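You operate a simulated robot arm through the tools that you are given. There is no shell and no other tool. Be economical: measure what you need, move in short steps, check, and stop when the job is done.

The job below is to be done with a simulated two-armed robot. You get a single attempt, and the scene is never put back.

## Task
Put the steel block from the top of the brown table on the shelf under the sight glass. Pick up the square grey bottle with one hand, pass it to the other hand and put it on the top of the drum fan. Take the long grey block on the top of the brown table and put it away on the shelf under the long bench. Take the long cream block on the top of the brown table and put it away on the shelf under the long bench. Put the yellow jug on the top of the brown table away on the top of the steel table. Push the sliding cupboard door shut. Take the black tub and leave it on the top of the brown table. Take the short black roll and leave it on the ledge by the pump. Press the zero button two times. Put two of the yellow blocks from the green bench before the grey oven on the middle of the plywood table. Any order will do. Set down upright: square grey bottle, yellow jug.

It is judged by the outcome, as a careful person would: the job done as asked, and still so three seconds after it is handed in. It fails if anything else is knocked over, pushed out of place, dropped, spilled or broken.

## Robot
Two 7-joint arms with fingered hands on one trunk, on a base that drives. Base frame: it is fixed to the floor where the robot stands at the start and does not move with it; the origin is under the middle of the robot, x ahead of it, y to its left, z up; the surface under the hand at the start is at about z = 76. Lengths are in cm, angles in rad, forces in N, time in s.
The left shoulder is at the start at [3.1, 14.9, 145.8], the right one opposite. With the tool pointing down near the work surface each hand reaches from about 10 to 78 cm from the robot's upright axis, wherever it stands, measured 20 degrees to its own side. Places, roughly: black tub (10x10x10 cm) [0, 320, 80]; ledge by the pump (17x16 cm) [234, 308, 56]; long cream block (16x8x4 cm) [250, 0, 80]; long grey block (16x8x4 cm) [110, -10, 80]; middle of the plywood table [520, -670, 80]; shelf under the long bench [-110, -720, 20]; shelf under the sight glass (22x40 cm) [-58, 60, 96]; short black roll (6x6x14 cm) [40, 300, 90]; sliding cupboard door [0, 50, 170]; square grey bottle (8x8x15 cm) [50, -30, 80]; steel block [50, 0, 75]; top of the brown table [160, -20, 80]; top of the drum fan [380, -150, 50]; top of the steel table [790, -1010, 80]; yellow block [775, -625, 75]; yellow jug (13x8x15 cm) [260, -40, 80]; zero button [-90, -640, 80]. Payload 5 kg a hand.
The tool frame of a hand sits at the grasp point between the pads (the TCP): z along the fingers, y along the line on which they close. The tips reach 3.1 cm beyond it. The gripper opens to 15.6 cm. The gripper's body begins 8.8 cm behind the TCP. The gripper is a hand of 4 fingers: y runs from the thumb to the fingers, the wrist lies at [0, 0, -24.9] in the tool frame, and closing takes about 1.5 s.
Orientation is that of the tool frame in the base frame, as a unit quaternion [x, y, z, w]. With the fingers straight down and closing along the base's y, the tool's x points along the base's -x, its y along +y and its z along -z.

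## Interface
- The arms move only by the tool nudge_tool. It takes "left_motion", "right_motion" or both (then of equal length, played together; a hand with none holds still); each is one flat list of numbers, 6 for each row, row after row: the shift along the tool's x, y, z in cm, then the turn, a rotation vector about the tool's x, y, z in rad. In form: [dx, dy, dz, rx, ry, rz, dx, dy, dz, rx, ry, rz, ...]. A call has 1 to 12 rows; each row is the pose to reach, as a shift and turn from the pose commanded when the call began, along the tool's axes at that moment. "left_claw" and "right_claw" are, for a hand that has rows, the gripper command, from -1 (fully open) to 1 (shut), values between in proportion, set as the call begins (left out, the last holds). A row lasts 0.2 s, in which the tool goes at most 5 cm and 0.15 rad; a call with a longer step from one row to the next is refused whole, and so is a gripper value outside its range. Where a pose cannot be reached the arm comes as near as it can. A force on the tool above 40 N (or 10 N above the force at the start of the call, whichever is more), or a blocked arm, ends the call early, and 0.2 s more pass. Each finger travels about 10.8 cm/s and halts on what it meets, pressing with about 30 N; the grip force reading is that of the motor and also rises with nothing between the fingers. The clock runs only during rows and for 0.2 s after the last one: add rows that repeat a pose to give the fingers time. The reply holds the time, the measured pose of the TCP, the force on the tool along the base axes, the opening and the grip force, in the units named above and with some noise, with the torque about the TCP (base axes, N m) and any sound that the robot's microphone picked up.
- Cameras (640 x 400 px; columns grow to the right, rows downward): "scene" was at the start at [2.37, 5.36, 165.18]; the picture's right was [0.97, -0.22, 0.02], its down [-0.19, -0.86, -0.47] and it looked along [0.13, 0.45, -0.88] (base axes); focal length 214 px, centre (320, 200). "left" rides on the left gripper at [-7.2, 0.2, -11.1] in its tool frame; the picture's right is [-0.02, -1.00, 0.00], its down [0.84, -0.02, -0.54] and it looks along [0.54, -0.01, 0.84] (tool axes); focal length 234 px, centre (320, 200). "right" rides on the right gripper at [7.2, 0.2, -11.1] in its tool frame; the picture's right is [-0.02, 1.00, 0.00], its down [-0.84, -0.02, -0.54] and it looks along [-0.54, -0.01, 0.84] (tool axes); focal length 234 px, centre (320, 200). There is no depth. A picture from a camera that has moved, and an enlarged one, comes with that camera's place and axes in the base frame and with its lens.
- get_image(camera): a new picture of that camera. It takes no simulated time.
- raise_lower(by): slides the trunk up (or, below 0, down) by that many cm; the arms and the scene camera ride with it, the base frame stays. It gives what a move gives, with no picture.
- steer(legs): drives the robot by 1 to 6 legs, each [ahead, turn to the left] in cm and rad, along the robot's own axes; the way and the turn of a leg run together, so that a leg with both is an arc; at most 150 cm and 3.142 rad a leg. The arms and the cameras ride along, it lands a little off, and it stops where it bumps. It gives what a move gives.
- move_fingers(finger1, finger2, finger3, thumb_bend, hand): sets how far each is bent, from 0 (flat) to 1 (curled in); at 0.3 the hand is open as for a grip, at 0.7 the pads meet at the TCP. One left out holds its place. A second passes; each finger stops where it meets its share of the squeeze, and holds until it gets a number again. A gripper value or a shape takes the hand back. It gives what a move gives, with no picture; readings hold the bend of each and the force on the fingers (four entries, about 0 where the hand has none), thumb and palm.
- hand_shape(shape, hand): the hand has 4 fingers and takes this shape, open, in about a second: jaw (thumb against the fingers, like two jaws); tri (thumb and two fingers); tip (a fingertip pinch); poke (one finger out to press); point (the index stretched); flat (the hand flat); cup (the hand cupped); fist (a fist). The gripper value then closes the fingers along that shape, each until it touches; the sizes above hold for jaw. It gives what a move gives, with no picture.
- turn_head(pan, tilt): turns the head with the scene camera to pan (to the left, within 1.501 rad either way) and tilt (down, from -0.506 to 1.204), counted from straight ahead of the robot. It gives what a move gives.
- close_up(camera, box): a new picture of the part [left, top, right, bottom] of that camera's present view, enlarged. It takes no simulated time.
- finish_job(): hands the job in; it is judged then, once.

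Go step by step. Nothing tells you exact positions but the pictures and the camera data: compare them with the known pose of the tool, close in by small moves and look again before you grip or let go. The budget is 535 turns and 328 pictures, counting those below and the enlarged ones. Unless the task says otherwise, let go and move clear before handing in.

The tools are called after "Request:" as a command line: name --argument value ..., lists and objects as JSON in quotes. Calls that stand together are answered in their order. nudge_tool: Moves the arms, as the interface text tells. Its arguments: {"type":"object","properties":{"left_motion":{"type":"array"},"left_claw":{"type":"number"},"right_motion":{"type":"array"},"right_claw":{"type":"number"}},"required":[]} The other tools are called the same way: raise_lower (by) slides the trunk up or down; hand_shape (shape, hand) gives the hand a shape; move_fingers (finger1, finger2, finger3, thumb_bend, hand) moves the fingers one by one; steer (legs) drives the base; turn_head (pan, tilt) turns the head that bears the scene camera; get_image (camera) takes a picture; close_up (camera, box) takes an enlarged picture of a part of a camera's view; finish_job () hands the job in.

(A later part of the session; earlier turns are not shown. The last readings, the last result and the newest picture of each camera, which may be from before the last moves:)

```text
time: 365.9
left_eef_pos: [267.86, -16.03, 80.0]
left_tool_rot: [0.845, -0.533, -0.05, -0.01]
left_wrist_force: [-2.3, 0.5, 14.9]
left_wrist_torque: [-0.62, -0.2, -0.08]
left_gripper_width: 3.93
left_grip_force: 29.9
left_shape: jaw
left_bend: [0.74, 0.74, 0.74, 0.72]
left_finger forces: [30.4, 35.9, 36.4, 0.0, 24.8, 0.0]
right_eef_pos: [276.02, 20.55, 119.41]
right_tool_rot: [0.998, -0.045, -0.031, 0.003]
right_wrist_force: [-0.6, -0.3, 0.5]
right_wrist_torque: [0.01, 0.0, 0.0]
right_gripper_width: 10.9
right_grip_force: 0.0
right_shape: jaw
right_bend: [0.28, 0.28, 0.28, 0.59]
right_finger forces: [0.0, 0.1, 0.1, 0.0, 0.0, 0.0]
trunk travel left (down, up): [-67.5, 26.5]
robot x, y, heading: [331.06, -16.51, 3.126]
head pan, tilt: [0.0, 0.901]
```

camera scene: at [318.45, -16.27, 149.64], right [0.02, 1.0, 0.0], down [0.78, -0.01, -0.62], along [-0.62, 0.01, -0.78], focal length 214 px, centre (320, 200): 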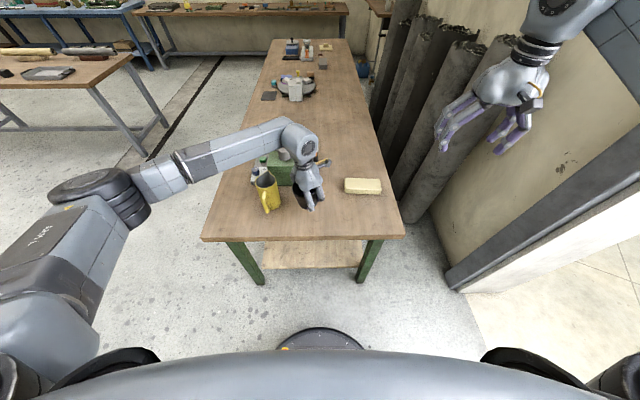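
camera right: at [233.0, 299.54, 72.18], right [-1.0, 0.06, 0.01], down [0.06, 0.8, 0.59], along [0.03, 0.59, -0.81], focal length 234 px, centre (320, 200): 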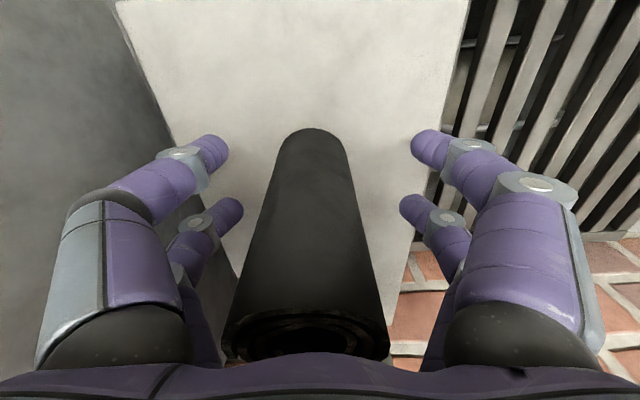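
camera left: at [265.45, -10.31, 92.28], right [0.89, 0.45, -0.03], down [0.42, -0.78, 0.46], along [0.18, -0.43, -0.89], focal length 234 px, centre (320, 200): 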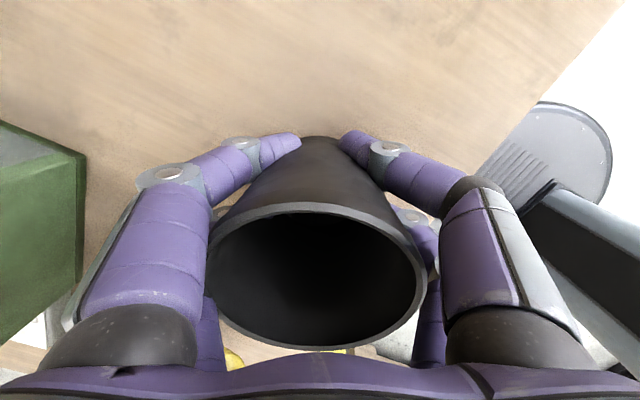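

The tub rests on the table. I open fully and lift straight out.

Request:
nudge_tool --left_motion '[0, 0, -0.3, 0, 0, 0, 0, 0, -0.3, 0, 0, 0, 0, 0, -0.3, 0, 0, 0, 0, 0, -0.3, 0, 0, 0, 0, 0, -0.3, 0, 0, 0, 0, 0, -0.3, 0, 0, 0, 0, 0, -0.3, 0, 0, 0, 0, 0, -0.3, 0, 0, 0]' --left_claw -1

Request:
get_image --camera "left"

```text
time: 367.7
left_eef_pos: [267.95, -16.05, 80.09]
left_tool_rot: [0.845, -0.533, -0.048, -0.01]
left_wrist_force: [0.4, 0.5, 0.0]
left_wrist_torque: [0.03, -0.02, -0.01]
left_gripper_width: 15.61
left_grip_force: 0.0
left_shape: jaw
left_bend: [0.3, 0.3, 0.3, 0.3]
left_finger forces: [0.0, 0.0, 0.0, 0.0, 0.0, 0.0]
right_eef_pos: [275.97, 20.41, 119.3]
right_tool_rot: [0.999, -0.045, -0.03, 0.004]
right_wrist_force: [0.7, 0.0, 0.4]
right_wrist_torque: [0.0, 0.01, -0.02]
right_gripper_width: 10.9
right_grip_force: 0.0
right_shape: jaw
right_bend: [0.28, 0.28, 0.28, 0.59]
right_finger forces: [0.0, 0.1, 0.0, 0.0, 0.0, 0.0]
trunk travel left (down, up): [-67.5, 26.5]
robot x, y, heading: [331.16, -16.53, 3.124]
head pan, tilt: [0.0, 0.901]
```

```text
201 pictures are left
camera left: at [265.41, -10.37, 91.78], right [0.89, 0.45, -0.03], down [0.42, -0.78, 0.46], along [0.18, -0.43, -0.89], focal length 234 px, centre (320, 200)
```

left: 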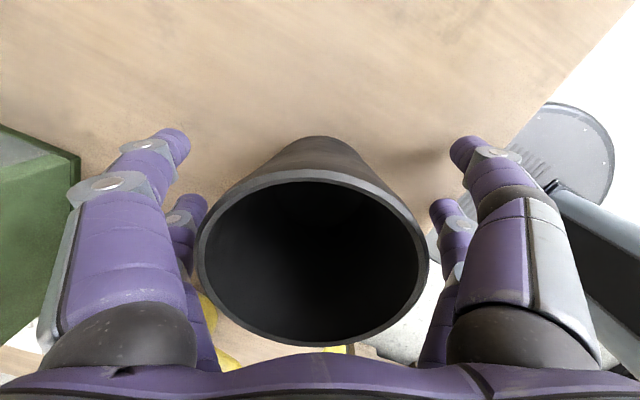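

Request:
nudge_tool --left_motion '[-0.3, 0.1, -3, 0, 0, 0, -0.6, 0.2, -7, 0, 0, 0, -1, 0.4, -11, 0, 0, 0, -1.4, 0.5, -15, 0, 0, 0, -1.8, 0.7, -19.5, 0, 0, 0, -2.2, 0.8, -24, 0, 0, 0, -2.6, 1, -28, 0, 0, 0, -2.6, 1, -28, 0, 0, 0]'

Request:
get_image --camera "left"

Request:
close_up --camera "scene" --box '[220, 100, 420, 260]'

```text
time: 369.5
left_eef_pos: [268.02, -16.13, 108.28]
left_tool_rot: [0.845, -0.533, -0.049, -0.009]
left_wrist_force: [-0.7, 0.7, 0.5]
left_wrist_torque: [-0.03, -0.04, 0.0]
left_gripper_width: 15.61
left_grip_force: 0.0
left_shape: jaw
left_bend: [0.3, 0.3, 0.3, 0.3]
left_finger forces: [0.1, 0.0, 0.0, 0.0, 0.0, 0.0]
right_eef_pos: [275.93, 20.4, 119.3]
right_tool_rot: [0.999, -0.046, -0.03, 0.002]
right_wrist_force: [0.5, 0.0, 0.1]
right_wrist_torque: [0.02, -0.01, -0.04]
right_gripper_width: 10.9
right_grip_force: 0.1
right_shape: jaw
right_bend: [0.28, 0.28, 0.28, 0.59]
right_finger forces: [0.0, 0.1, 0.0, 0.1, 0.0, 0.1]
trunk travel left (down, up): [-67.5, 26.5]
robot x, y, heading: [330.97, -16.49, 3.121]
head pan, tilt: [0.0, 0.901]
```

```text
200 pictures are left
camera left: at [265.5, -10.39, 119.98], right [0.89, 0.45, -0.03], down [0.42, -0.78, 0.46], along [0.18, -0.43, -0.89], focal length 234 px, centre (320, 200)
```

left: 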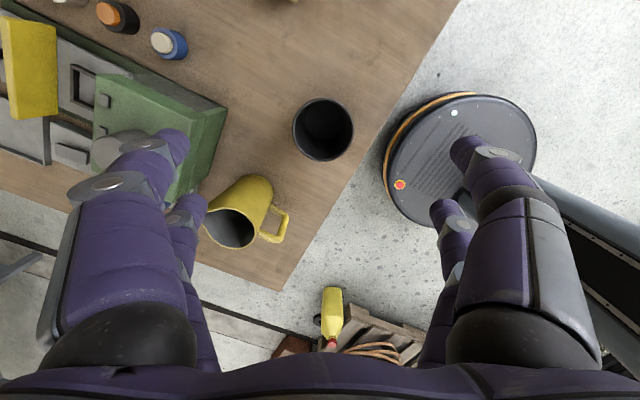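

```text
2.50 times, centred on (320, 180) of scene
camera zoom: at [318.47, -16.23, 149.64], right [0.02, 1.0, 0.0], down [0.78, -0.01, -0.62], along [-0.62, 0.01, -0.78], focal length 536 px, centre (320, 250)
```

zoom: 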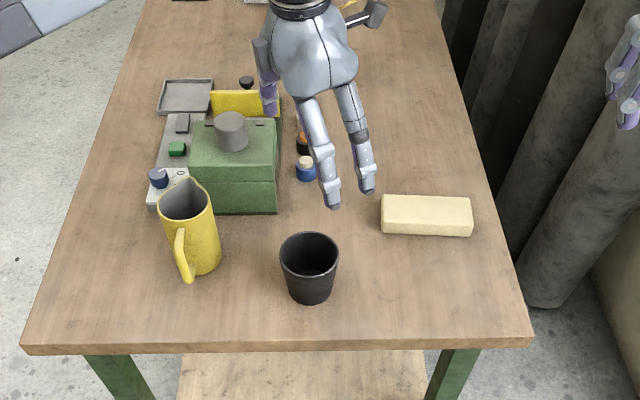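

The tub stands well. Next I'll take the cream block with the right hand; the left moves away, turning its wrist back, while the right turns 90° to close across the block's short side.

Request:
nudge_tool --left_motion '[3.6, -0.3, -1.5, 0, 0, -0.13, 7.2, -0.5, -3, 0, 0, -0.26, 10.8, -0.8, -4.4, 0, 0, -0.4, 14.4, -1.1, -5.9, 0, 0, -0.53, 18, -1.3, -7.3, 0, 0, -0.66, 21.7, -1.6, -8.8, 0, 0, -0.8, 25.3, -1.9, -10.3, 0, 0, -0.93, 29, -2.1, -11.7, 0, 0, -1.06, 32.5, -2.4, -13.2, 0, 0, -1.2, 32.5, -2.4, -13.2, 0, 0, -1.2, 32.5, -2.4, -13.2, 0, 0, -1.2]' --right_motion '[-1.7, 1.7, 0, 0, 0, -0.14, -3.4, 3.4, 0, 0, 0, -0.28, -5.1, 5.2, 0, 0, 0, -0.42, -6.8, 6.9, 0, 0, 0, -0.56, -8.5, 8.6, 0, 0, 0, -0.7, -10.2, 10.4, 0, 0, 0, -0.84, -11.9, 12.1, 0, 0, 0, -0.98, -13.6, 13.8, 0, 0, 0, -1.12, -15.3, 15.6, 0, 0, 0, -1.26, -17, 17.3, 0, 0, 0, -1.4, -18.6, 19, 0, 0, 0, -1.53]' --right_claw -1

Request:
get_image --camera "right"

Request:
get_image --camera "scene"

```text
time: 371.9
left_eef_pos: [284.74, -45.21, 118.3]
left_tool_rot: [0.998, 0.037, -0.036, -0.036]
left_wrist_force: [-0.4, -0.3, -0.4]
left_wrist_torque: [0.01, -0.03, 0.01]
left_gripper_width: 15.62
left_grip_force: 0.0
left_shape: jaw
left_bend: [0.3, 0.3, 0.3, 0.3]
left_finger forces: [0.0, 0.1, 0.1, 0.0, 0.1, 0.0]
right_eef_pos: [255.86, 3.08, 120.51]
right_tool_rot: [0.751, 0.659, -0.023, -0.019]
right_wrist_force: [0.0, -0.4, 0.5]
right_wrist_torque: [0.0, 0.01, -0.05]
right_gripper_width: 15.56
right_grip_force: 0.0
right_shape: jaw
right_bend: [0.3, 0.3, 0.3, 0.3]
right_finger forces: [0.0, 0.0, 0.1, 0.0, 0.1, 0.1]
trunk travel left (down, up): [-67.5, 26.5]
robot x, y, heading: [331.21, -16.33, 3.129]
head pan, tilt: [0.0, 0.901]
```

```text
198 pictures are left
camera right: at [257.61, 10.08, 131.48], right [0.99, -0.15, -0.06], down [-0.1, -0.83, 0.55], along [-0.13, -0.54, -0.83], focal length 234 px, centre (320, 200)
```

right: 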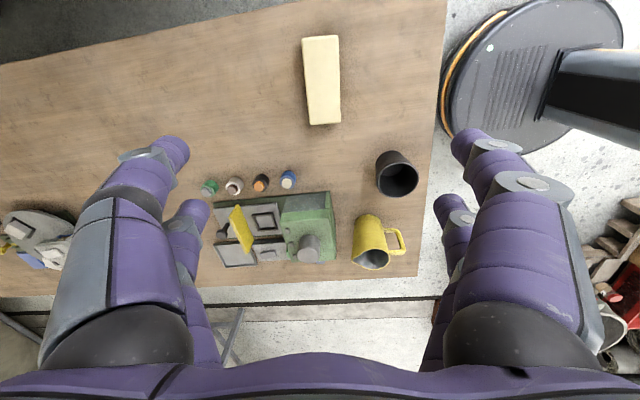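

```text
197 pictures are left
camera scene: at [318.44, -16.37, 149.63], right [0.02, 1.0, 0.0], down [0.78, -0.01, -0.62], along [-0.62, 0.01, -0.78], focal length 214 px, centre (320, 200)
```

scene: 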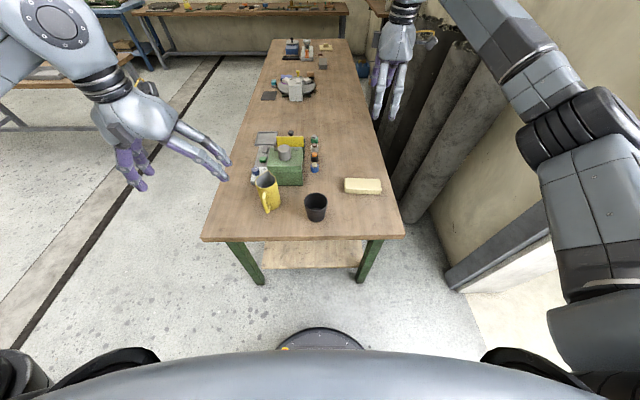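

The cream block lies under the right hand at about (254.3, 4.7). I lower to it.

Request:
nudge_tool --right_motion '[0.2, 0.1, 4.6, 0, 0, 0, 0.4, 0.2, 9.2, 0, 0, 0, 0.6, 0.3, 13.8, 0, 0, 0, 0.8, 0.3, 18.4, 0, 0, 0, 1, 0.4, 23, 0, 0, 0, 1.3, 0.5, 27.6, 0, 0, 0, 1.5, 0.6, 32.2, 0, 0, 0, 1.8, 0.7, 35.5, 0, 0, 0, 1.8, 0.7, 35.5, 0, 0, 0]'

Request:
get_image --camera "right"

```text
time: 373.9
left_eef_pos: [284.78, -45.19, 118.36]
left_tool_rot: [0.998, 0.038, -0.035, -0.037]
left_wrist_force: [-1.1, -0.1, 0.1]
left_wrist_torque: [0.0, 0.03, 0.01]
left_gripper_width: 15.6
left_grip_force: 0.0
left_shape: jaw
left_bend: [0.3, 0.3, 0.3, 0.3]
left_finger forces: [0.0, 0.0, 0.0, 0.0, 0.1, 0.0]
right_eef_pos: [254.39, 4.69, 84.91]
right_tool_rot: [0.752, 0.659, -0.024, -0.019]
right_wrist_force: [0.4, -0.1, -0.4]
right_wrist_torque: [-0.02, 0.02, -0.04]
right_gripper_width: 15.61
right_grip_force: 0.0
right_shape: jaw
right_bend: [0.3, 0.3, 0.3, 0.3]
right_finger forces: [0.1, 0.0, 0.1, 0.0, 0.1, 0.0]
trunk travel left (down, up): [-67.5, 26.5]
robot x, y, heading: [331.04, -16.38, 3.126]
head pan, tilt: [0.0, 0.901]
```

```text
196 pictures are left
camera right: at [256.24, 11.68, 95.96], right [0.99, -0.15, -0.06], down [-0.1, -0.83, 0.56], along [-0.13, -0.54, -0.83], focal length 234 px, centre (320, 200)
```

right: 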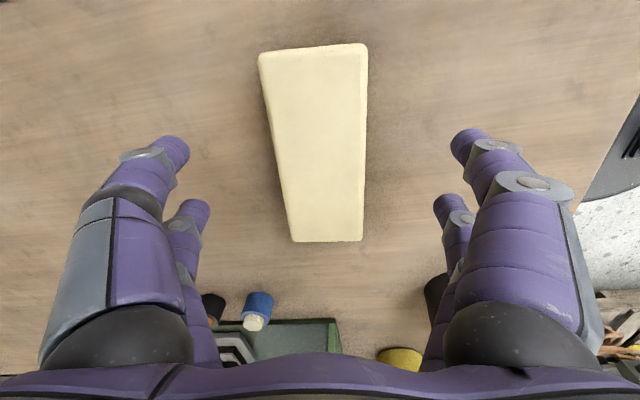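

Request:
nudge_tool --right_motion '[1.2, 0.2, 2.5, 0, 0, 0, 1.2, 0.3, 4.9, 0, 0, 0, 1.2, 0.3, 4.9, 0, 0, 0]'

Request:
nudge_tool --right_motion '[0, 0, 0, 0, 0, 0, 0, 0, 0, 0, 0, 0, 0, 0, 0, 0, 0, 0, 0, 0, 0, 0, 0, 0, 0, 0, 0, 0, 0, 0, 0, 0, 0, 0, 0, 0]' --right_claw 1

Request:
nudge_tool --right_motion '[0, 0, -2, 0, 0, 0, 0, 0, -5, 0, 0, 0, 0, 0, -9, 0, 0, 0, 0, 0, -13, 0, 0, 0, 0, 0, -17, 0, 0, 0, 0, 0, -21, 0, 0, 0, 0, 0, -25, 0, 0, 0, 0, 0, -29, 0, 0, 0, 0, 0, -33, 0, 0, 0]'

Request:
get_image --camera "right"

```text
time: 374.7
left_eef_pos: [284.78, -45.11, 118.32]
left_tool_rot: [0.998, 0.037, -0.035, -0.036]
left_wrist_force: [-0.1, -1.4, 0.3]
left_wrist_torque: [-0.02, 0.02, 0.01]
left_gripper_width: 15.6
left_grip_force: 0.1
left_shape: jaw
left_bend: [0.3, 0.3, 0.3, 0.3]
left_finger forces: [0.0, 0.0, 0.0, 0.0, 0.0, 0.1]
right_eef_pos: [254.64, 5.94, 80.02]
right_tool_rot: [0.751, 0.659, -0.023, -0.018]
right_wrist_force: [0.5, -1.0, 0.4]
right_wrist_torque: [0.01, -0.02, 0.02]
right_gripper_width: 15.61
right_grip_force: 0.0
right_shape: jaw
right_bend: [0.3, 0.3, 0.3, 0.3]
right_finger forces: [0.1, 0.0, 0.0, 0.1, 0.1, 0.1]
trunk travel left (down, up): [-67.5, 26.5]
robot x, y, heading: [330.73, -16.36, 3.126]
head pan, tilt: [0.0, 0.901]
```

```text
time: 376.1
left_eef_pos: [284.54, -45.15, 118.29]
left_tool_rot: [0.998, 0.037, -0.035, -0.036]
left_wrist_force: [1.0, -1.0, 0.1]
left_wrist_torque: [-0.04, 0.03, 0.01]
left_gripper_width: 15.62
left_grip_force: 0.1
left_shape: jaw
left_bend: [0.3, 0.3, 0.3, 0.3]
left_finger forces: [0.0, 0.1, 0.0, 0.0, 0.0, 0.1]
right_eef_pos: [254.58, 5.77, 79.9]
right_tool_rot: [0.752, 0.659, -0.023, -0.018]
right_wrist_force: [0.1, -1.1, 0.7]
right_wrist_torque: [0.04, -0.07, 0.14]
right_gripper_width: 6.6
right_grip_force: 30.5
right_shape: jaw
right_bend: [0.74, 0.73, 0.73, 0.7]
right_finger forces: [27.3, 27.2, 27.1, 0.0, 27.5, 0.0]
trunk travel left (down, up): [-67.5, 26.5]
robot x, y, heading: [331.01, -16.29, 3.123]
head pan, tilt: [0.0, 0.901]
```

```text
time: 378.1
left_eef_pos: [284.74, -45.2, 118.41]
left_tool_rot: [0.998, 0.037, -0.034, -0.036]
left_wrist_force: [0.5, 0.0, -0.4]
left_wrist_torque: [-0.01, 0.02, -0.04]
left_gripper_width: 15.58
left_grip_force: 0.1
left_shape: jaw
left_bend: [0.3, 0.3, 0.3, 0.3]
left_finger forces: [0.0, 0.0, 0.0, 0.0, 0.1, 0.0]
right_eef_pos: [256.72, 6.08, 112.9]
right_tool_rot: [0.752, 0.659, -0.024, -0.019]
right_wrist_force: [0.1, 0.5, -5.5]
right_wrist_torque: [0.09, -0.01, 0.0]
right_gripper_width: 6.55
right_grip_force: 30.3
right_shape: jaw
right_bend: [0.74, 0.73, 0.73, 0.7]
right_finger forces: [27.8, 27.1, 27.4, 0.0, 27.4, 0.0]
trunk travel left (down, up): [-67.5, 26.5]
robot x, y, heading: [330.81, -16.36, 3.123]
head pan, tilt: [0.0, 0.901]
```

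```text
195 pictures are left
camera right: at [258.56, 13.1, 123.97], right [0.99, -0.15, -0.06], down [-0.1, -0.83, 0.55], along [-0.13, -0.54, -0.83], focal length 234 px, centre (320, 200)
```

right: 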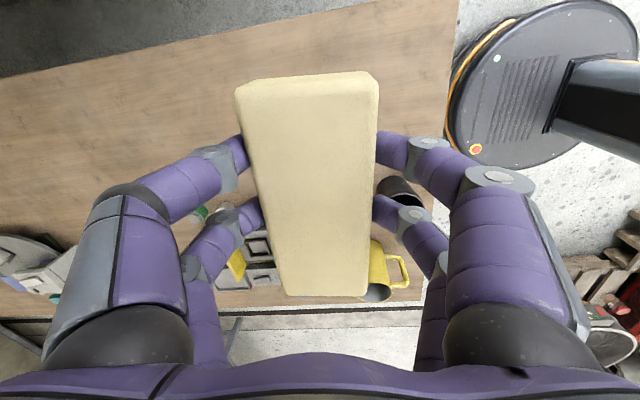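

The cream block is held. Next the grey block at about (112, −9), which I'll take with the left hand from the −y side. I drive round the table.

Request:
steer --legs '[[-40, 0], [0, 1.0], [108, 0], [0, -0.98]]'

Request:
steer --legs '[[110, 0], [100, 0], [0, -0.9], [0, -0.9]]'

Request:
turn_head --pan 0 --tilt 0.7

Request:
get_image --camera "scene"

```text
time: 387.3
left_eef_pos: [323.49, -148.65, 119.58]
left_tool_rot: [0.85, 0.523, -0.06, -0.006]
left_wrist_force: [1.3, 1.6, 1.4]
left_wrist_torque: [-0.18, 0.11, 0.06]
left_gripper_width: 15.59
left_grip_force: 0.0
left_shape: jaw
left_bend: [0.3, 0.3, 0.3, 0.3]
left_finger forces: [0.0, 0.0, 0.0, 0.0, 0.0, 0.1]
right_eef_pos: [264.89, -146.45, 115.09]
right_tool_rot: [0.329, 0.943, -0.045, -0.006]
right_wrist_force: [0.8, 1.8, -1.6]
right_wrist_torque: [-0.1, 0.11, 0.03]
right_gripper_width: 6.49
right_grip_force: 30.4
right_shape: jaw
right_bend: [0.74, 0.73, 0.73, 0.7]
right_finger forces: [29.0, 29.1, 28.6, 0.1, 28.5, 0.1]
trunk travel left (down, up): [-67.5, 26.5]
robot x, y, heading: [321.22, -96.74, -2.128]
head pan, tilt: [0.0, 0.901]
stopped in leg 3: the robot was blocked; the commanded pose is now the measured one
```

```text
time: 402.4
left_eef_pos: [160.63, -268.4, 118.71]
left_tool_rot: [0.945, -0.322, -0.024, -0.049]
left_wrist_force: [-0.3, 0.5, 0.1]
left_wrist_torque: [0.01, 0.03, -0.03]
left_gripper_width: 15.63
left_grip_force: 0.0
left_shape: jaw
left_bend: [0.3, 0.3, 0.3, 0.3]
left_finger forces: [0.1, 0.0, 0.0, 0.0, 0.0, 0.0]
right_eef_pos: [173.91, -211.38, 113.59]
right_tool_rot: [0.937, 0.347, -0.018, -0.03]
right_wrist_force: [-0.6, 1.4, -3.8]
right_wrist_torque: [0.04, -0.12, 0.02]
right_gripper_width: 6.43
right_grip_force: 29.8
right_shape: jaw
right_bend: [0.74, 0.73, 0.73, 0.7]
right_finger forces: [27.0, 27.1, 27.0, 0.0, 26.8, 0.0]
trunk travel left (down, up): [-67.5, 26.5]
robot x, y, heading: [213.58, -277.09, 2.398]
head pan, tilt: [0.0, 0.901]
```

```text
time: 403.1
left_eef_pos: [160.67, -268.23, 118.68]
left_tool_rot: [0.945, -0.322, -0.025, -0.047]
left_wrist_force: [0.7, -0.3, 0.7]
left_wrist_torque: [-0.01, 0.0, -0.02]
left_gripper_width: 15.58
left_grip_force: 0.1
left_shape: jaw
left_bend: [0.3, 0.3, 0.3, 0.3]
left_finger forces: [0.0, 0.1, 0.0, 0.0, 0.0, 0.2]
right_eef_pos: [174.0, -211.3, 113.6]
right_tool_rot: [0.937, 0.346, -0.017, -0.031]
right_wrist_force: [-0.8, -0.2, -4.6]
right_wrist_torque: [0.05, -0.09, -0.01]
right_gripper_width: 6.44
right_grip_force: 30.5
right_shape: jaw
right_bend: [0.74, 0.73, 0.73, 0.7]
right_finger forces: [27.0, 27.0, 27.0, 0.0, 26.9, 0.1]
trunk travel left (down, up): [-67.5, 26.5]
robot x, y, heading: [213.14, -277.33, 2.392]
head pan, tilt: [0.0, 0.7]
```

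```text
194 pictures are left
camera scene: at [203.44, -267.87, 151.24], right [0.68, 0.73, 0.0], down [0.47, -0.44, -0.76], along [-0.56, 0.52, -0.65], focal length 214 px, centre (320, 200)
```

scene: 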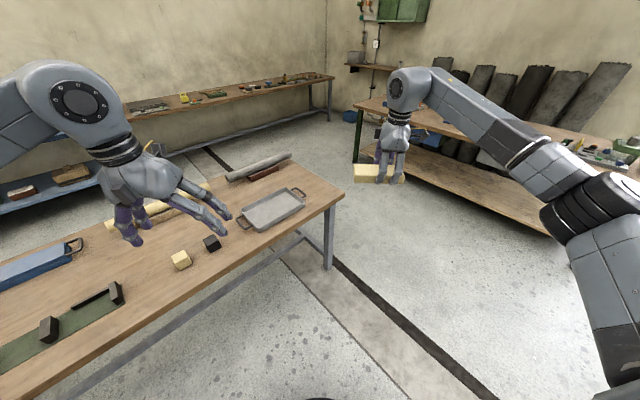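

The first drive got blocked near the fan corner and the second then ran on from there; I must check whether anything was pushed. I look back at the fan and can.

Request:
turn_head --pan -1.5 --tilt 0.4

Request:
get_image --camera "scene"

Request:
turn_head --pan 1.3 --tilt 0.5

Request:
get_image --camera "scene"

```text
time: 404.7
left_eef_pos: [160.63, -268.37, 118.61]
left_tool_rot: [0.945, -0.322, -0.025, -0.046]
left_wrist_force: [0.3, -0.6, 0.1]
left_wrist_torque: [0.01, 0.0, 0.0]
left_gripper_width: 15.6
left_grip_force: 0.0
left_shape: jaw
left_bend: [0.3, 0.3, 0.3, 0.3]
left_finger forces: [0.0, 0.1, 0.0, 0.0, 0.1, 0.0]
right_eef_pos: [173.98, -211.48, 113.51]
right_tool_rot: [0.937, 0.347, -0.017, -0.031]
right_wrist_force: [0.0, 0.3, -4.5]
right_wrist_torque: [0.06, -0.06, 0.01]
right_gripper_width: 6.45
right_grip_force: 30.2
right_shape: jaw
right_bend: [0.74, 0.73, 0.73, 0.7]
right_finger forces: [27.0, 27.0, 27.0, 0.0, 26.9, 0.0]
trunk travel left (down, up): [-67.5, 26.5]
robot x, y, heading: [213.33, -277.28, 2.391]
head pan, tilt: [-1.499, 0.4]
```

```text
193 pictures are left
camera scene: at [215.43, -266.45, 153.94], right [0.78, -0.63, 0.0], down [-0.24, -0.3, -0.92], along [0.58, 0.72, -0.39], focal length 214 px, centre (320, 200)
```

scene: 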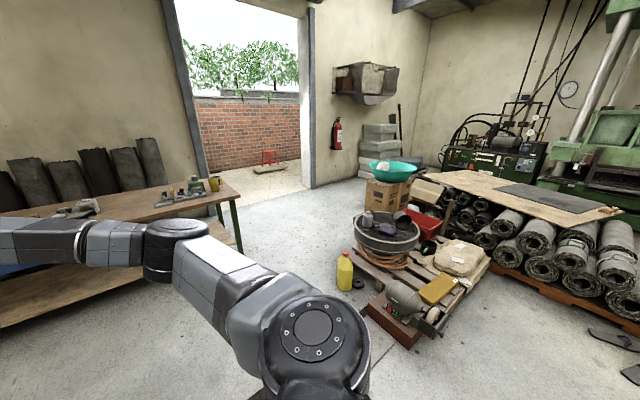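

```text
time: 407.2
left_eef_pos: [160.57, -268.24, 118.67]
left_tool_rot: [0.945, -0.322, -0.024, -0.047]
left_wrist_force: [0.1, -1.0, 0.4]
left_wrist_torque: [0.0, 0.02, -0.05]
left_gripper_width: 15.61
left_grip_force: 0.1
left_shape: jaw
left_bend: [0.3, 0.3, 0.3, 0.3]
left_finger forces: [0.0, 0.0, 0.0, 0.1, 0.0, 0.0]
right_eef_pos: [173.94, -211.47, 113.62]
right_tool_rot: [0.938, 0.346, -0.018, -0.031]
right_wrist_force: [0.3, 0.4, -4.2]
right_wrist_torque: [0.04, -0.11, 0.0]
right_gripper_width: 6.5
right_grip_force: 30.0
right_shape: jaw
right_bend: [0.74, 0.73, 0.73, 0.7]
right_finger forces: [27.0, 26.9, 27.0, 0.0, 26.9, 0.0]
trunk travel left (down, up): [-67.5, 26.5]
robot x, y, heading: [213.36, -277.01, 2.394]
head pan, tilt: [1.3, 0.499]
```

```text
192 pictures are left
camera scene: at [201.89, -278.45, 153.03], right [-0.52, 0.85, 0.0], down [0.41, 0.25, -0.88], along [-0.75, -0.46, -0.48], focal length 214 px, centre (320, 200)
```

scene: 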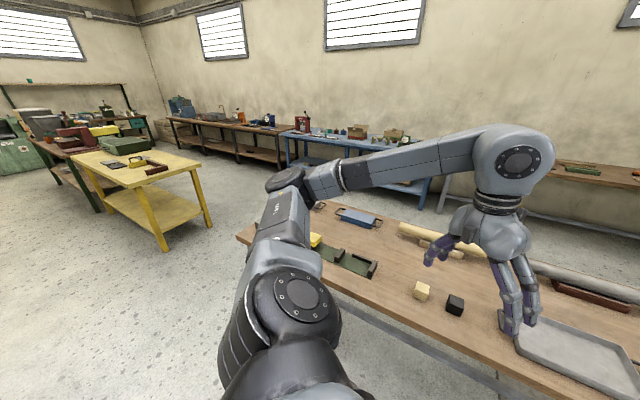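

The yellow can by the fan was pushed about 26 cm (from about (329, −135) to (328, −162)). Everything else looks in place. I'll go back and put the can where it was, with the free left hand.

Request:
steer --legs '[[0, -1.1]]'

Request:
turn_head --pan 0 --tilt 0.5

Request:
get_image --camera "scene"

```text
time: 410.3
left_eef_pos: [196.16, -226.52, 118.79]
left_tool_rot: [-0.645, 0.763, -0.005, 0.054]
left_wrist_force: [-0.1, -0.1, -0.7]
left_wrist_torque: [-0.03, -0.03, 0.05]
left_gripper_width: 15.61
left_grip_force: 0.1
left_shape: jaw
left_bend: [0.3, 0.3, 0.3, 0.3]
left_finger forces: [0.0, 0.0, 0.1, 0.0, 0.1, 0.0]
right_eef_pos: [252.78, -211.38, 113.57]
right_tool_rot: [0.982, -0.184, 0.0, -0.035]
right_wrist_force: [0.6, 0.3, -4.2]
right_wrist_torque: [-0.06, -0.07, 0.03]
right_gripper_width: 6.42
right_grip_force: 30.2
right_shape: jaw
right_bend: [0.74, 0.73, 0.73, 0.7]
right_finger forces: [26.7, 26.6, 26.8, 0.0, 26.6, 0.0]
trunk travel left (down, up): [-67.5, 26.5]
robot x, y, heading: [213.54, -277.23, 1.318]
head pan, tilt: [1.3, 0.499]
```

```text
time: 411.8
left_eef_pos: [196.26, -226.33, 118.73]
left_tool_rot: [-0.645, 0.762, -0.003, 0.053]
left_wrist_force: [-0.4, 1.0, 0.7]
left_wrist_torque: [0.01, 0.0, -0.02]
left_gripper_width: 15.57
left_grip_force: 0.0
left_shape: jaw
left_bend: [0.3, 0.3, 0.3, 0.3]
left_finger forces: [0.0, 0.1, 0.1, 0.0, 0.0, 0.0]
right_eef_pos: [252.71, -211.34, 113.69]
right_tool_rot: [0.982, -0.184, -0.001, -0.036]
right_wrist_force: [0.2, 0.2, -4.3]
right_wrist_torque: [-0.06, -0.08, 0.03]
right_gripper_width: 6.45
right_grip_force: 30.0
right_shape: jaw
right_bend: [0.74, 0.73, 0.73, 0.7]
right_finger forces: [26.8, 26.6, 26.6, 0.0, 26.6, 0.0]
trunk travel left (down, up): [-67.5, 26.5]
robot x, y, heading: [213.58, -277.09, 1.318]
head pan, tilt: [0.0, 0.499]
```

```text
191 pictures are left
camera scene: at [216.95, -263.42, 153.02], right [0.97, -0.25, 0.0], down [-0.12, -0.46, -0.88], along [0.22, 0.85, -0.48], focal length 214 px, centre (320, 200)
```

scene: 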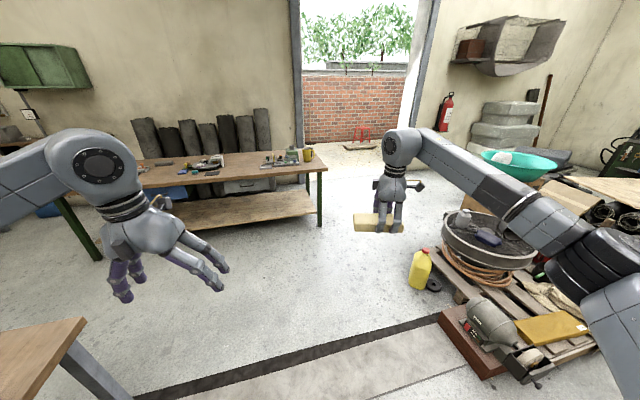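

The can stands upright at about (329, −163). I drive to a spot west of it, facing +x.

Request:
steer --legs '[[128, 0], [0, -0.66], [0, -0.66]]'

Request:
turn_head --pan 0 --tilt 0.8

Request:
get_image --camera "scene"

```text
time: 421.8
left_eef_pos: [289.84, -121.81, 118.74]
left_tool_rot: [-0.05, 0.997, -0.035, 0.04]
left_wrist_force: [-0.7, 0.4, -0.2]
left_wrist_torque: [-0.02, -0.01, -0.02]
left_gripper_width: 15.59
left_grip_force: 0.0
left_shape: jaw
left_bend: [0.3, 0.3, 0.3, 0.3]
left_finger forces: [0.0, 0.0, 0.0, 0.1, 0.1, 0.0]
right_eef_pos: [319.18, -172.3, 113.56]
right_tool_rot: [-0.669, 0.742, -0.022, 0.027]
right_wrist_force: [-0.4, 0.7, -4.9]
right_wrist_torque: [-0.08, 0.01, -0.02]
right_gripper_width: 6.37
right_grip_force: 29.9
right_shape: jaw
right_bend: [0.74, 0.73, 0.73, 0.7]
right_finger forces: [26.7, 26.4, 26.5, 0.0, 26.4, 0.1]
trunk travel left (down, up): [-67.5, 26.5]
robot x, y, heading: [245.68, -151.63, 0.011]
head pan, tilt: [0.0, 0.499]
```

```text
time: 422.6
left_eef_pos: [289.71, -121.83, 118.78]
left_tool_rot: [-0.05, 0.997, -0.034, 0.04]
left_wrist_force: [-0.2, 0.0, 0.1]
left_wrist_torque: [0.02, -0.01, 0.02]
left_gripper_width: 15.58
left_grip_force: 0.1
left_shape: jaw
left_bend: [0.3, 0.3, 0.3, 0.3]
left_finger forces: [0.0, 0.0, 0.0, 0.0, 0.0, 0.0]
right_eef_pos: [319.24, -172.27, 113.44]
right_tool_rot: [-0.669, 0.742, -0.022, 0.027]
right_wrist_force: [-0.2, -0.3, -5.4]
right_wrist_torque: [-0.08, 0.06, 0.0]
right_gripper_width: 6.37
right_grip_force: 29.8
right_shape: jaw
right_bend: [0.74, 0.73, 0.73, 0.7]
right_finger forces: [26.7, 26.3, 26.5, 0.0, 26.4, 0.1]
trunk travel left (down, up): [-67.5, 26.5]
robot x, y, heading: [245.42, -151.75, 0.009]
head pan, tilt: [0.0, 0.799]
```

```text
190 pictures are left
camera scene: at [258.56, -151.6, 150.43], right [0.01, -1.0, 0.0], down [-0.72, -0.01, -0.7], along [0.7, 0.01, -0.72], focal length 214 px, centre (320, 200)
```

scene: 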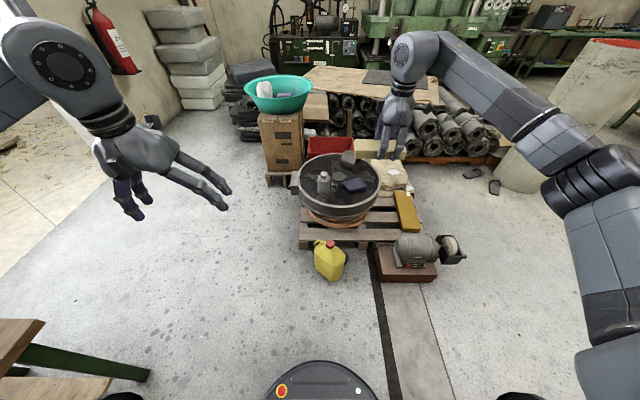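

Request:
close_up --camera "scene" --box '[270, 210, 400, 310]'

Request:
get_image --camera "right"

```text
4.00 times, centred on (335, 260) of scene
camera zoom: at [258.56, -151.6, 150.43], right [0.01, -1.0, 0.0], down [-0.72, -0.01, -0.7], along [0.7, 0.01, -0.72], focal length 858 px, centre (260, -40)
```

zoom: 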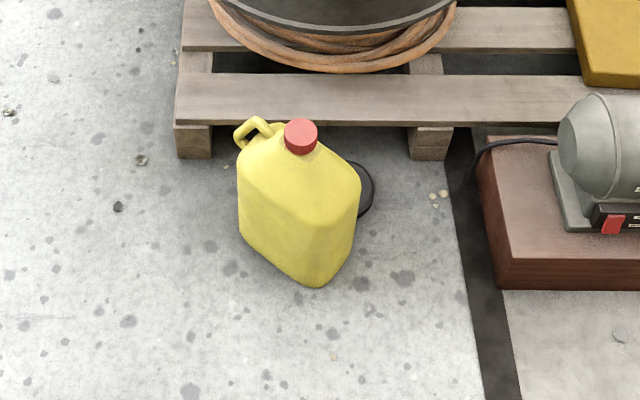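

```text
188 pictures are left
camera right: at [317.58, -179.68, 124.56], right [-0.99, 0.13, -0.07], down [0.07, 0.83, 0.55], along [0.13, 0.54, -0.83], focal length 234 px, centre (320, 200)
```

right: 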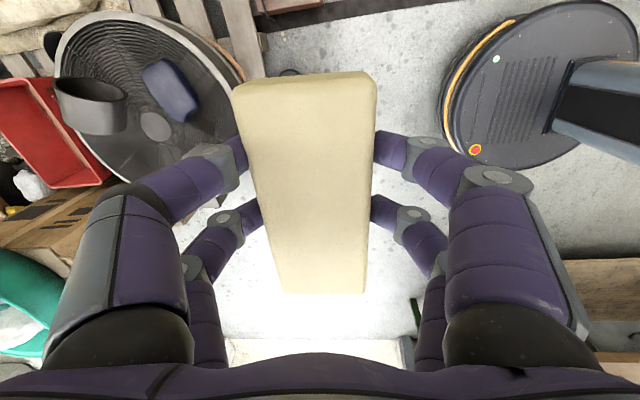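

I see the can has also turned. I'll grip its red cap with the left hand, drag it back to its old place and turn it back. First I pull the right hand (with the cream block) in and up.

Request:
nudge_tool --right_motion '[2.75, 2.94, -1.9, 0, 0, 0, 5.5, 5.9, -3.8, 0, 0, 0, 8.3, 8.8, -5.7, 0, 0, 0, 11, 11.8, -7.6, 0, 0, 0, 13.8, 14.7, -9.5, 0, 0, 0, 16.5, 17.6, -11.4, 0, 0, 0, 19.3, 20.6, -13.3, 0, 0, 0, 22, 23.5, -15.2, 0, 0, 0, 24.8, 26.5, -17.1, 0, 0, 0, 24.8, 26.5, -17.1, 0, 0, 0]'

Request:
steer --legs '[[22, 0]]'

Request:
raise_lower --by -40

Request:
get_image --camera "scene"

```text
time: 425.0
left_eef_pos: [289.9, -121.95, 118.9]
left_tool_rot: [-0.049, 0.997, -0.036, 0.041]
left_wrist_force: [0.4, 0.8, 0.5]
left_wrist_torque: [0.01, 0.03, 0.02]
left_gripper_width: 15.6
left_grip_force: 0.1
left_shape: jaw
left_bend: [0.3, 0.3, 0.3, 0.3]
left_finger forces: [0.0, 0.0, 0.0, 0.0, 0.0, 0.0]
right_eef_pos: [288.58, -193.2, 115.9]
right_tool_rot: [-0.668, 0.734, 0.091, -0.082]
right_wrist_force: [-0.1, 0.1, -4.2]
right_wrist_torque: [-0.08, 0.01, 0.0]
right_gripper_width: 6.36
right_grip_force: 30.1
right_shape: jaw
right_bend: [0.74, 0.74, 0.73, 0.7]
right_finger forces: [26.7, 26.1, 27.3, 0.1, 26.8, 0.1]
right hand out of reach, approached as far as the arm can: row 9, 10
trunk travel left (down, up): [-67.5, 26.5]
robot x, y, heading: [245.38, -151.48, 0.011]
head pan, tilt: [0.0, 0.799]
stopped in row 10 (right hand): the arm was blocked; the commanded pose is now the measured one
```

```text
time: 426.7
left_eef_pos: [311.9, -121.42, 118.8]
left_tool_rot: [-0.052, 0.997, -0.034, 0.041]
left_wrist_force: [-0.6, 0.1, 0.2]
left_wrist_torque: [0.02, 0.01, -0.01]
left_gripper_width: 15.61
left_grip_force: 0.1
left_shape: jaw
left_bend: [0.3, 0.3, 0.3, 0.3]
left_finger forces: [0.0, 0.1, 0.0, 0.1, 0.0, 0.1]
right_eef_pos: [310.98, -192.6, 115.92]
right_tool_rot: [-0.669, 0.733, 0.09, -0.082]
right_wrist_force: [-0.1, 0.5, -3.5]
right_wrist_torque: [-0.08, 0.01, 0.0]
right_gripper_width: 6.34
right_grip_force: 30.5
right_shape: jaw
right_bend: [0.74, 0.74, 0.73, 0.7]
right_finger forces: [26.8, 26.2, 27.4, 0.0, 26.9, 0.1]
trunk travel left (down, up): [-67.5, 26.5]
robot x, y, heading: [267.83, -151.21, 0.012]
head pan, tilt: [0.0, 0.799]
```

```text
time: 430.6
left_eef_pos: [312.01, -121.45, 78.7]
left_tool_rot: [-0.053, 0.997, -0.034, 0.04]
left_wrist_force: [0.2, -0.1, -0.4]
left_wrist_torque: [-0.03, 0.01, 0.02]
left_gripper_width: 15.56
left_grip_force: 0.1
left_shape: jaw
left_bend: [0.3, 0.3, 0.3, 0.3]
left_finger forces: [0.0, 0.0, 0.1, 0.1, 0.1, 0.0]
right_eef_pos: [311.12, -192.53, 75.83]
right_tool_rot: [-0.669, 0.733, 0.091, -0.082]
right_wrist_force: [-0.5, 0.3, -4.6]
right_wrist_torque: [-0.09, -0.01, 0.01]
right_gripper_width: 6.35
right_grip_force: 30.1
right_shape: jaw
right_bend: [0.74, 0.74, 0.73, 0.7]
right_finger forces: [26.7, 26.2, 27.4, 0.1, 26.9, 0.0]
trunk travel left (down, up): [-27.5, 66.5]
robot x, y, heading: [267.37, -151.25, 0.017]
head pan, tilt: [0.0, 0.799]
```

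```text
187 pictures are left
camera scene: at [280.77, -151.28, 110.43], right [0.01, -1.0, 0.0], down [-0.72, -0.01, -0.7], along [0.7, 0.01, -0.72], focal length 214 px, centre (320, 200)
```

scene: 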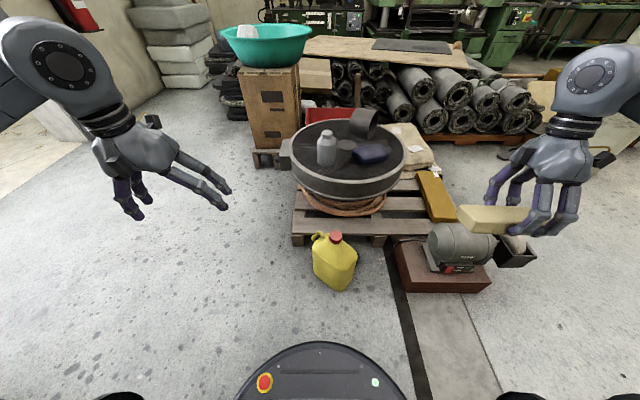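

I bring the left hand over the can, straightening its small tilt.

Request:
nudge_tool --left_motion '[-1.7, -3.7, 2, -0.01, 0.01, 0, -3.5, -7.5, 4, -0.02, 0.02, 0, -5.2, -11.2, 6, -0.03, 0.03, 0, -7, -15, 8, -0.04, 0.04, 0, -8.7, -18.7, 10, -0.05, 0.05, 0, -10.4, -22.4, 12, -0.06, 0.06, 0, -12.2, -26.1, 14, -0.072, 0.076, 0, -14, -29.8, 16, -0.072, 0.076, 0, -15.7, -33.6, 18, -0.072, 0.076, 0, -17.4, -37.3, 20, -0.072, 0.076, 0, -17.4, -37.3, 20, -0.072, 0.076, 0]'

Request:
get_image --camera "left"

```text
time: 433.0
left_eef_pos: [334.59, -157.53, 63.21]
left_tool_rot: [-0.052, 0.999, -0.001, 0.0]
left_wrist_force: [0.0, -0.4, -0.7]
left_wrist_torque: [0.03, -0.03, 0.0]
left_gripper_width: 15.59
left_grip_force: 0.1
left_shape: jaw
left_bend: [0.3, 0.3, 0.3, 0.3]
left_finger forces: [0.1, 0.0, 0.0, 0.0, 0.0, 0.0]
right_eef_pos: [311.09, -192.61, 75.99]
right_tool_rot: [-0.669, 0.733, 0.09, -0.082]
right_wrist_force: [-0.2, 0.6, -4.9]
right_wrist_torque: [-0.1, 0.02, -0.05]
right_gripper_width: 6.34
right_grip_force: 29.9
right_shape: jaw
right_bend: [0.74, 0.74, 0.73, 0.7]
right_finger forces: [26.7, 26.2, 27.5, 0.0, 26.9, 0.0]
trunk travel left (down, up): [-27.5, 66.5]
robot x, y, heading: [267.82, -151.71, 0.015]
head pan, tilt: [0.0, 0.799]
```

```text
186 pictures are left
camera left: at [341.74, -156.53, 74.18], right [0.13, -0.99, 0.0], down [-0.83, -0.11, 0.54], along [-0.54, -0.07, -0.84], focal length 234 px, centre (320, 200)
```

left: 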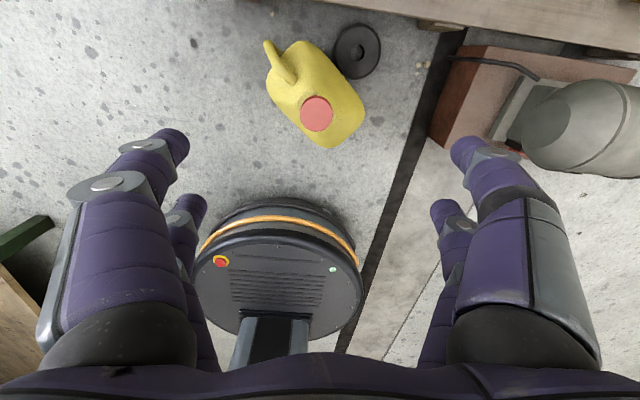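

The cap is at about (332.8, −157.2, 34.5); originally it was at (334, −135.3) with the handle pointing to −y. I turn the hand counter-clockwise first, so I can later twist the can clockwise.

Request:
nudge_tool --left_motion '[0.6, 0.2, 2, 0, 0, -0.14, 1.2, 0.3, 4, 0, 0, -0.28, 1.8, 0.5, 6, 0, 0, -0.42, 1.8, 0.5, 8, 0, 0, -0.56, 1.8, 0.5, 10, 0, 0, -0.7, 1.8, 0.5, 12, 0, 0, -0.84, 1.8, 0.5, 14, 0, 0, -0.95, 1.8, 0.5, 14, 0, 0, -0.95]'

Request:
get_image --camera "left"

```text
time: 434.8
left_eef_pos: [332.9, -157.59, 48.94]
left_tool_rot: [-0.504, 0.864, -0.001, 0.0]
left_wrist_force: [0.0, 0.5, -0.9]
left_wrist_torque: [0.03, 0.0, 0.0]
left_gripper_width: 15.6
left_grip_force: 0.0
left_shape: jaw
left_bend: [0.3, 0.3, 0.3, 0.3]
left_finger forces: [0.0, 0.0, 0.1, 0.0, 0.0, 0.0]
right_eef_pos: [311.08, -192.48, 75.8]
right_tool_rot: [-0.67, 0.732, 0.091, -0.083]
right_wrist_force: [-0.4, -0.1, -3.6]
right_wrist_torque: [-0.09, 0.01, 0.0]
right_gripper_width: 6.32
right_grip_force: 29.4
right_shape: jaw
right_bend: [0.74, 0.74, 0.73, 0.7]
right_finger forces: [26.6, 26.2, 27.4, 0.1, 26.9, 0.0]
trunk travel left (down, up): [-27.5, 66.5]
robot x, y, heading: [267.71, -151.44, 0.013]
head pan, tilt: [0.0, 0.799]
```

```text
185 pictures are left
camera left: at [336.23, -151.19, 60.01], right [0.88, -0.47, 0.0], down [-0.4, -0.74, 0.54], along [-0.26, -0.48, -0.84], focal length 234 px, centre (320, 200)
```

left: 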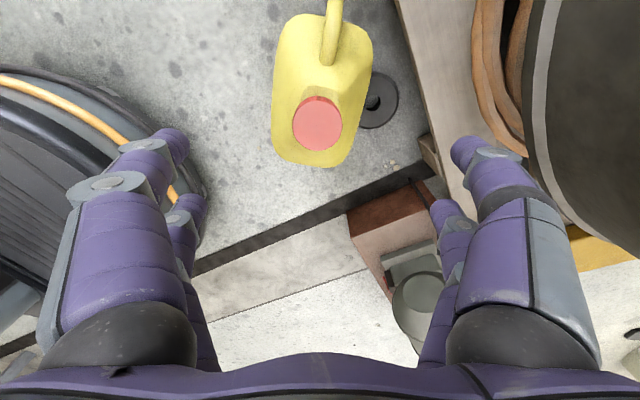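

The hand is lined up with the can. I lower onto the cap and grip.

Request:
nudge_tool --left_motion '[-0.5, 0.1, 4, 0, 0, 0, -0.5, 0.1, 8, 0, 0, 0, -0.5, 0.1, 12, 0, 0, 0, -0.5, 0.1, 14.2, 0, 0, 0, -0.5, 0.1, 14.2, 0, 0, 0]'

Request:
nudge_tool --left_motion '[0, 0, 0, 0, 0, 0, 0, 0, 0, 0, 0, 0, 0, 0, 0, 0, 0, 0, 0, 0, 0, 0, 0, 0, 0, 0, 0, 0, 0, 0, 0, 0, 0, 0, 0, 0, 0, 0, 0, 0, 0, 0]' --left_claw 1

Request:
get_image --camera "left"

```text
time: 436.0
left_eef_pos: [333.08, -157.33, 34.72]
left_tool_rot: [-0.502, 0.865, -0.001, 0.0]
left_wrist_force: [0.2, 0.4, 1.0]
left_wrist_torque: [-0.03, 0.02, -0.01]
left_gripper_width: 15.6
left_grip_force: 0.1
left_shape: jaw
left_bend: [0.3, 0.3, 0.3, 0.3]
left_finger forces: [0.0, 0.1, 0.0, 0.0, 0.0, 0.0]
right_eef_pos: [311.01, -192.64, 75.97]
right_tool_rot: [-0.669, 0.733, 0.091, -0.082]
right_wrist_force: [-0.1, -0.6, -5.4]
right_wrist_torque: [-0.11, 0.03, 0.01]
right_gripper_width: 6.38
right_grip_force: 30.4
right_shape: jaw
right_bend: [0.74, 0.74, 0.73, 0.7]
right_finger forces: [26.7, 26.3, 27.4, 0.0, 26.9, 0.1]
trunk travel left (down, up): [-27.5, 66.5]
robot x, y, heading: [267.4, -151.43, 0.012]
head pan, tilt: [0.0, 0.799]
```

```text
time: 437.6
left_eef_pos: [333.05, -157.37, 34.97]
left_tool_rot: [-0.503, 0.864, -0.001, 0.0]
left_wrist_force: [-1.5, 0.1, 5.5]
left_wrist_torque: [0.43, 0.29, -0.19]
left_gripper_width: 2.6
left_grip_force: 29.9
left_shape: jaw
left_bend: [0.73, 0.73, 0.72, 0.7]
left_finger forces: [28.6, 27.5, 28.6, 0.1, 27.7, 0.0]
right_eef_pos: [311.0, -192.61, 75.9]
right_tool_rot: [-0.669, 0.733, 0.091, -0.081]
right_wrist_force: [1.0, -0.8, -4.5]
right_wrist_torque: [-0.08, -0.03, -0.02]
right_gripper_width: 6.36
right_grip_force: 30.4
right_shape: jaw
right_bend: [0.74, 0.74, 0.73, 0.7]
right_finger forces: [26.7, 26.2, 27.3, 0.0, 26.9, 0.0]
trunk travel left (down, up): [-27.5, 66.5]
robot x, y, heading: [268.0, -151.63, 0.014]
head pan, tilt: [0.0, 0.799]
```

```text
184 pictures are left
camera left: at [336.48, -150.84, 45.98], right [0.88, -0.47, 0.0], down [-0.4, -0.74, 0.54], along [-0.26, -0.48, -0.84], focal length 234 px, centre (320, 200)
```

left: 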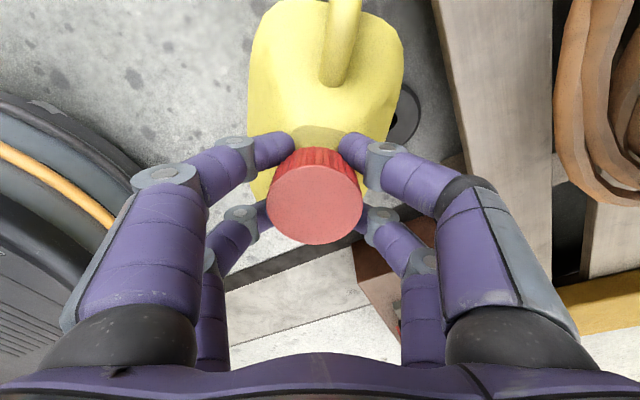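

The cap is gripped. I try a small lift to feel the weight.

Request:
nudge_tool --left_motion '[0, 0, -0.5, 0, 0, 0, 0, 0, -1, 0, 0, 0, 0, 0, -1.5, 0, 0, 0, 0, 0, -1.5, 0, 0, 0]'

```text
time: 438.6
left_eef_pos: [333.05, -157.1, 36.02]
left_tool_rot: [-0.503, 0.864, 0.0, 0.0]
left_wrist_force: [-1.6, 1.1, -16.4]
left_wrist_torque: [0.42, 0.53, -0.03]
left_gripper_width: 2.38
left_grip_force: 30.1
left_shape: jaw
left_bend: [0.73, 0.73, 0.72, 0.7]
left_finger forces: [29.0, 28.3, 29.5, 0.0, 31.7, 0.0]
right_eef_pos: [311.15, -192.57, 75.71]
right_tool_rot: [-0.67, 0.733, 0.091, -0.083]
right_wrist_force: [-0.5, -0.4, -4.9]
right_wrist_torque: [-0.09, 0.01, -0.01]
right_gripper_width: 6.36
right_grip_force: 29.8
right_shape: jaw
right_bend: [0.74, 0.74, 0.73, 0.7]
right_finger forces: [26.7, 26.3, 27.4, 0.0, 26.8, 0.0]
trunk travel left (down, up): [-27.5, 66.5]
robot x, y, heading: [267.51, -151.41, 0.017]
head pan, tilt: [0.0, 0.799]
```

Request:
nudge_tool --left_motion '[0, 0, -0.7, 0, 0, 0, 0, 0, -1.5, 0, 0, 0, 0, 0, -1.5, 0, 0, 0]'

Request:
get_image --camera "scene"

Request:
get_image --camera "left"

```text
time: 439.4
left_eef_pos: [332.96, -157.16, 37.53]
left_tool_rot: [-0.503, 0.864, 0.0, 0.001]
left_wrist_force: [0.1, -0.3, -15.4]
left_wrist_torque: [0.07, -0.04, -0.02]
left_gripper_width: 2.36
left_grip_force: 30.2
left_shape: jaw
left_bend: [0.73, 0.73, 0.72, 0.7]
left_finger forces: [30.6, 34.8, 30.3, 0.0, 33.5, 0.0]
right_eef_pos: [311.05, -192.6, 75.95]
right_tool_rot: [-0.67, 0.732, 0.092, -0.082]
right_wrist_force: [-0.6, 0.4, -4.9]
right_wrist_torque: [-0.08, 0.0, -0.04]
right_gripper_width: 6.35
right_grip_force: 30.1
right_shape: jaw
right_bend: [0.74, 0.74, 0.73, 0.7]
right_finger forces: [26.7, 26.2, 27.5, 0.1, 26.9, 0.0]
trunk travel left (down, up): [-27.5, 66.5]
robot x, y, heading: [267.82, -151.02, 0.011]
head pan, tilt: [0.0, 0.799]
```

```text
183 pictures are left
camera scene: at [280.92, -151.31, 110.41], right [0.01, -1.0, 0.0], down [-0.72, -0.01, -0.7], along [0.7, 0.01, -0.72], focal length 214 px, centre (320, 200)
```

scene: 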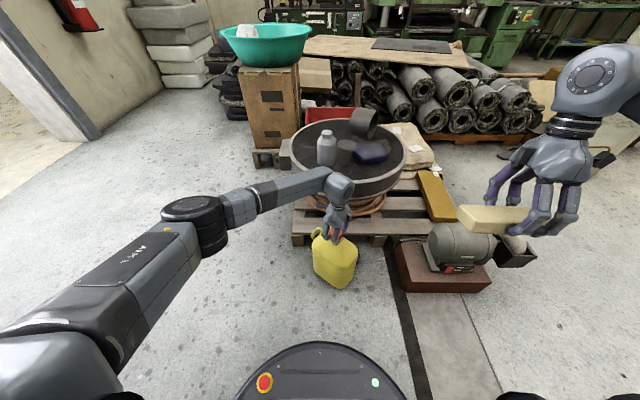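

```text
182 pictures are left
camera left: at [336.39, -150.73, 48.71], right [0.88, -0.47, 0.0], down [-0.4, -0.74, 0.55], along [-0.26, -0.48, -0.84], focal length 234 px, centre (320, 200)
```

left: 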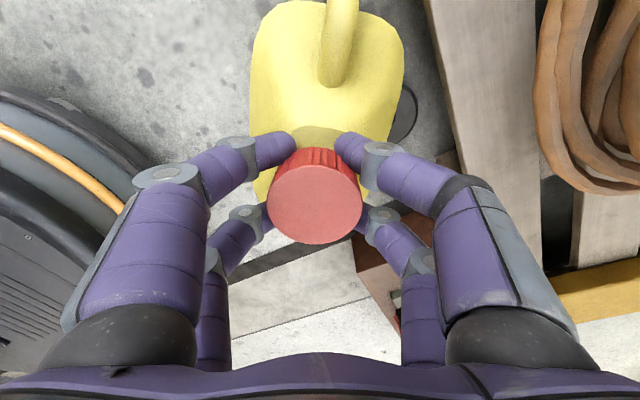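

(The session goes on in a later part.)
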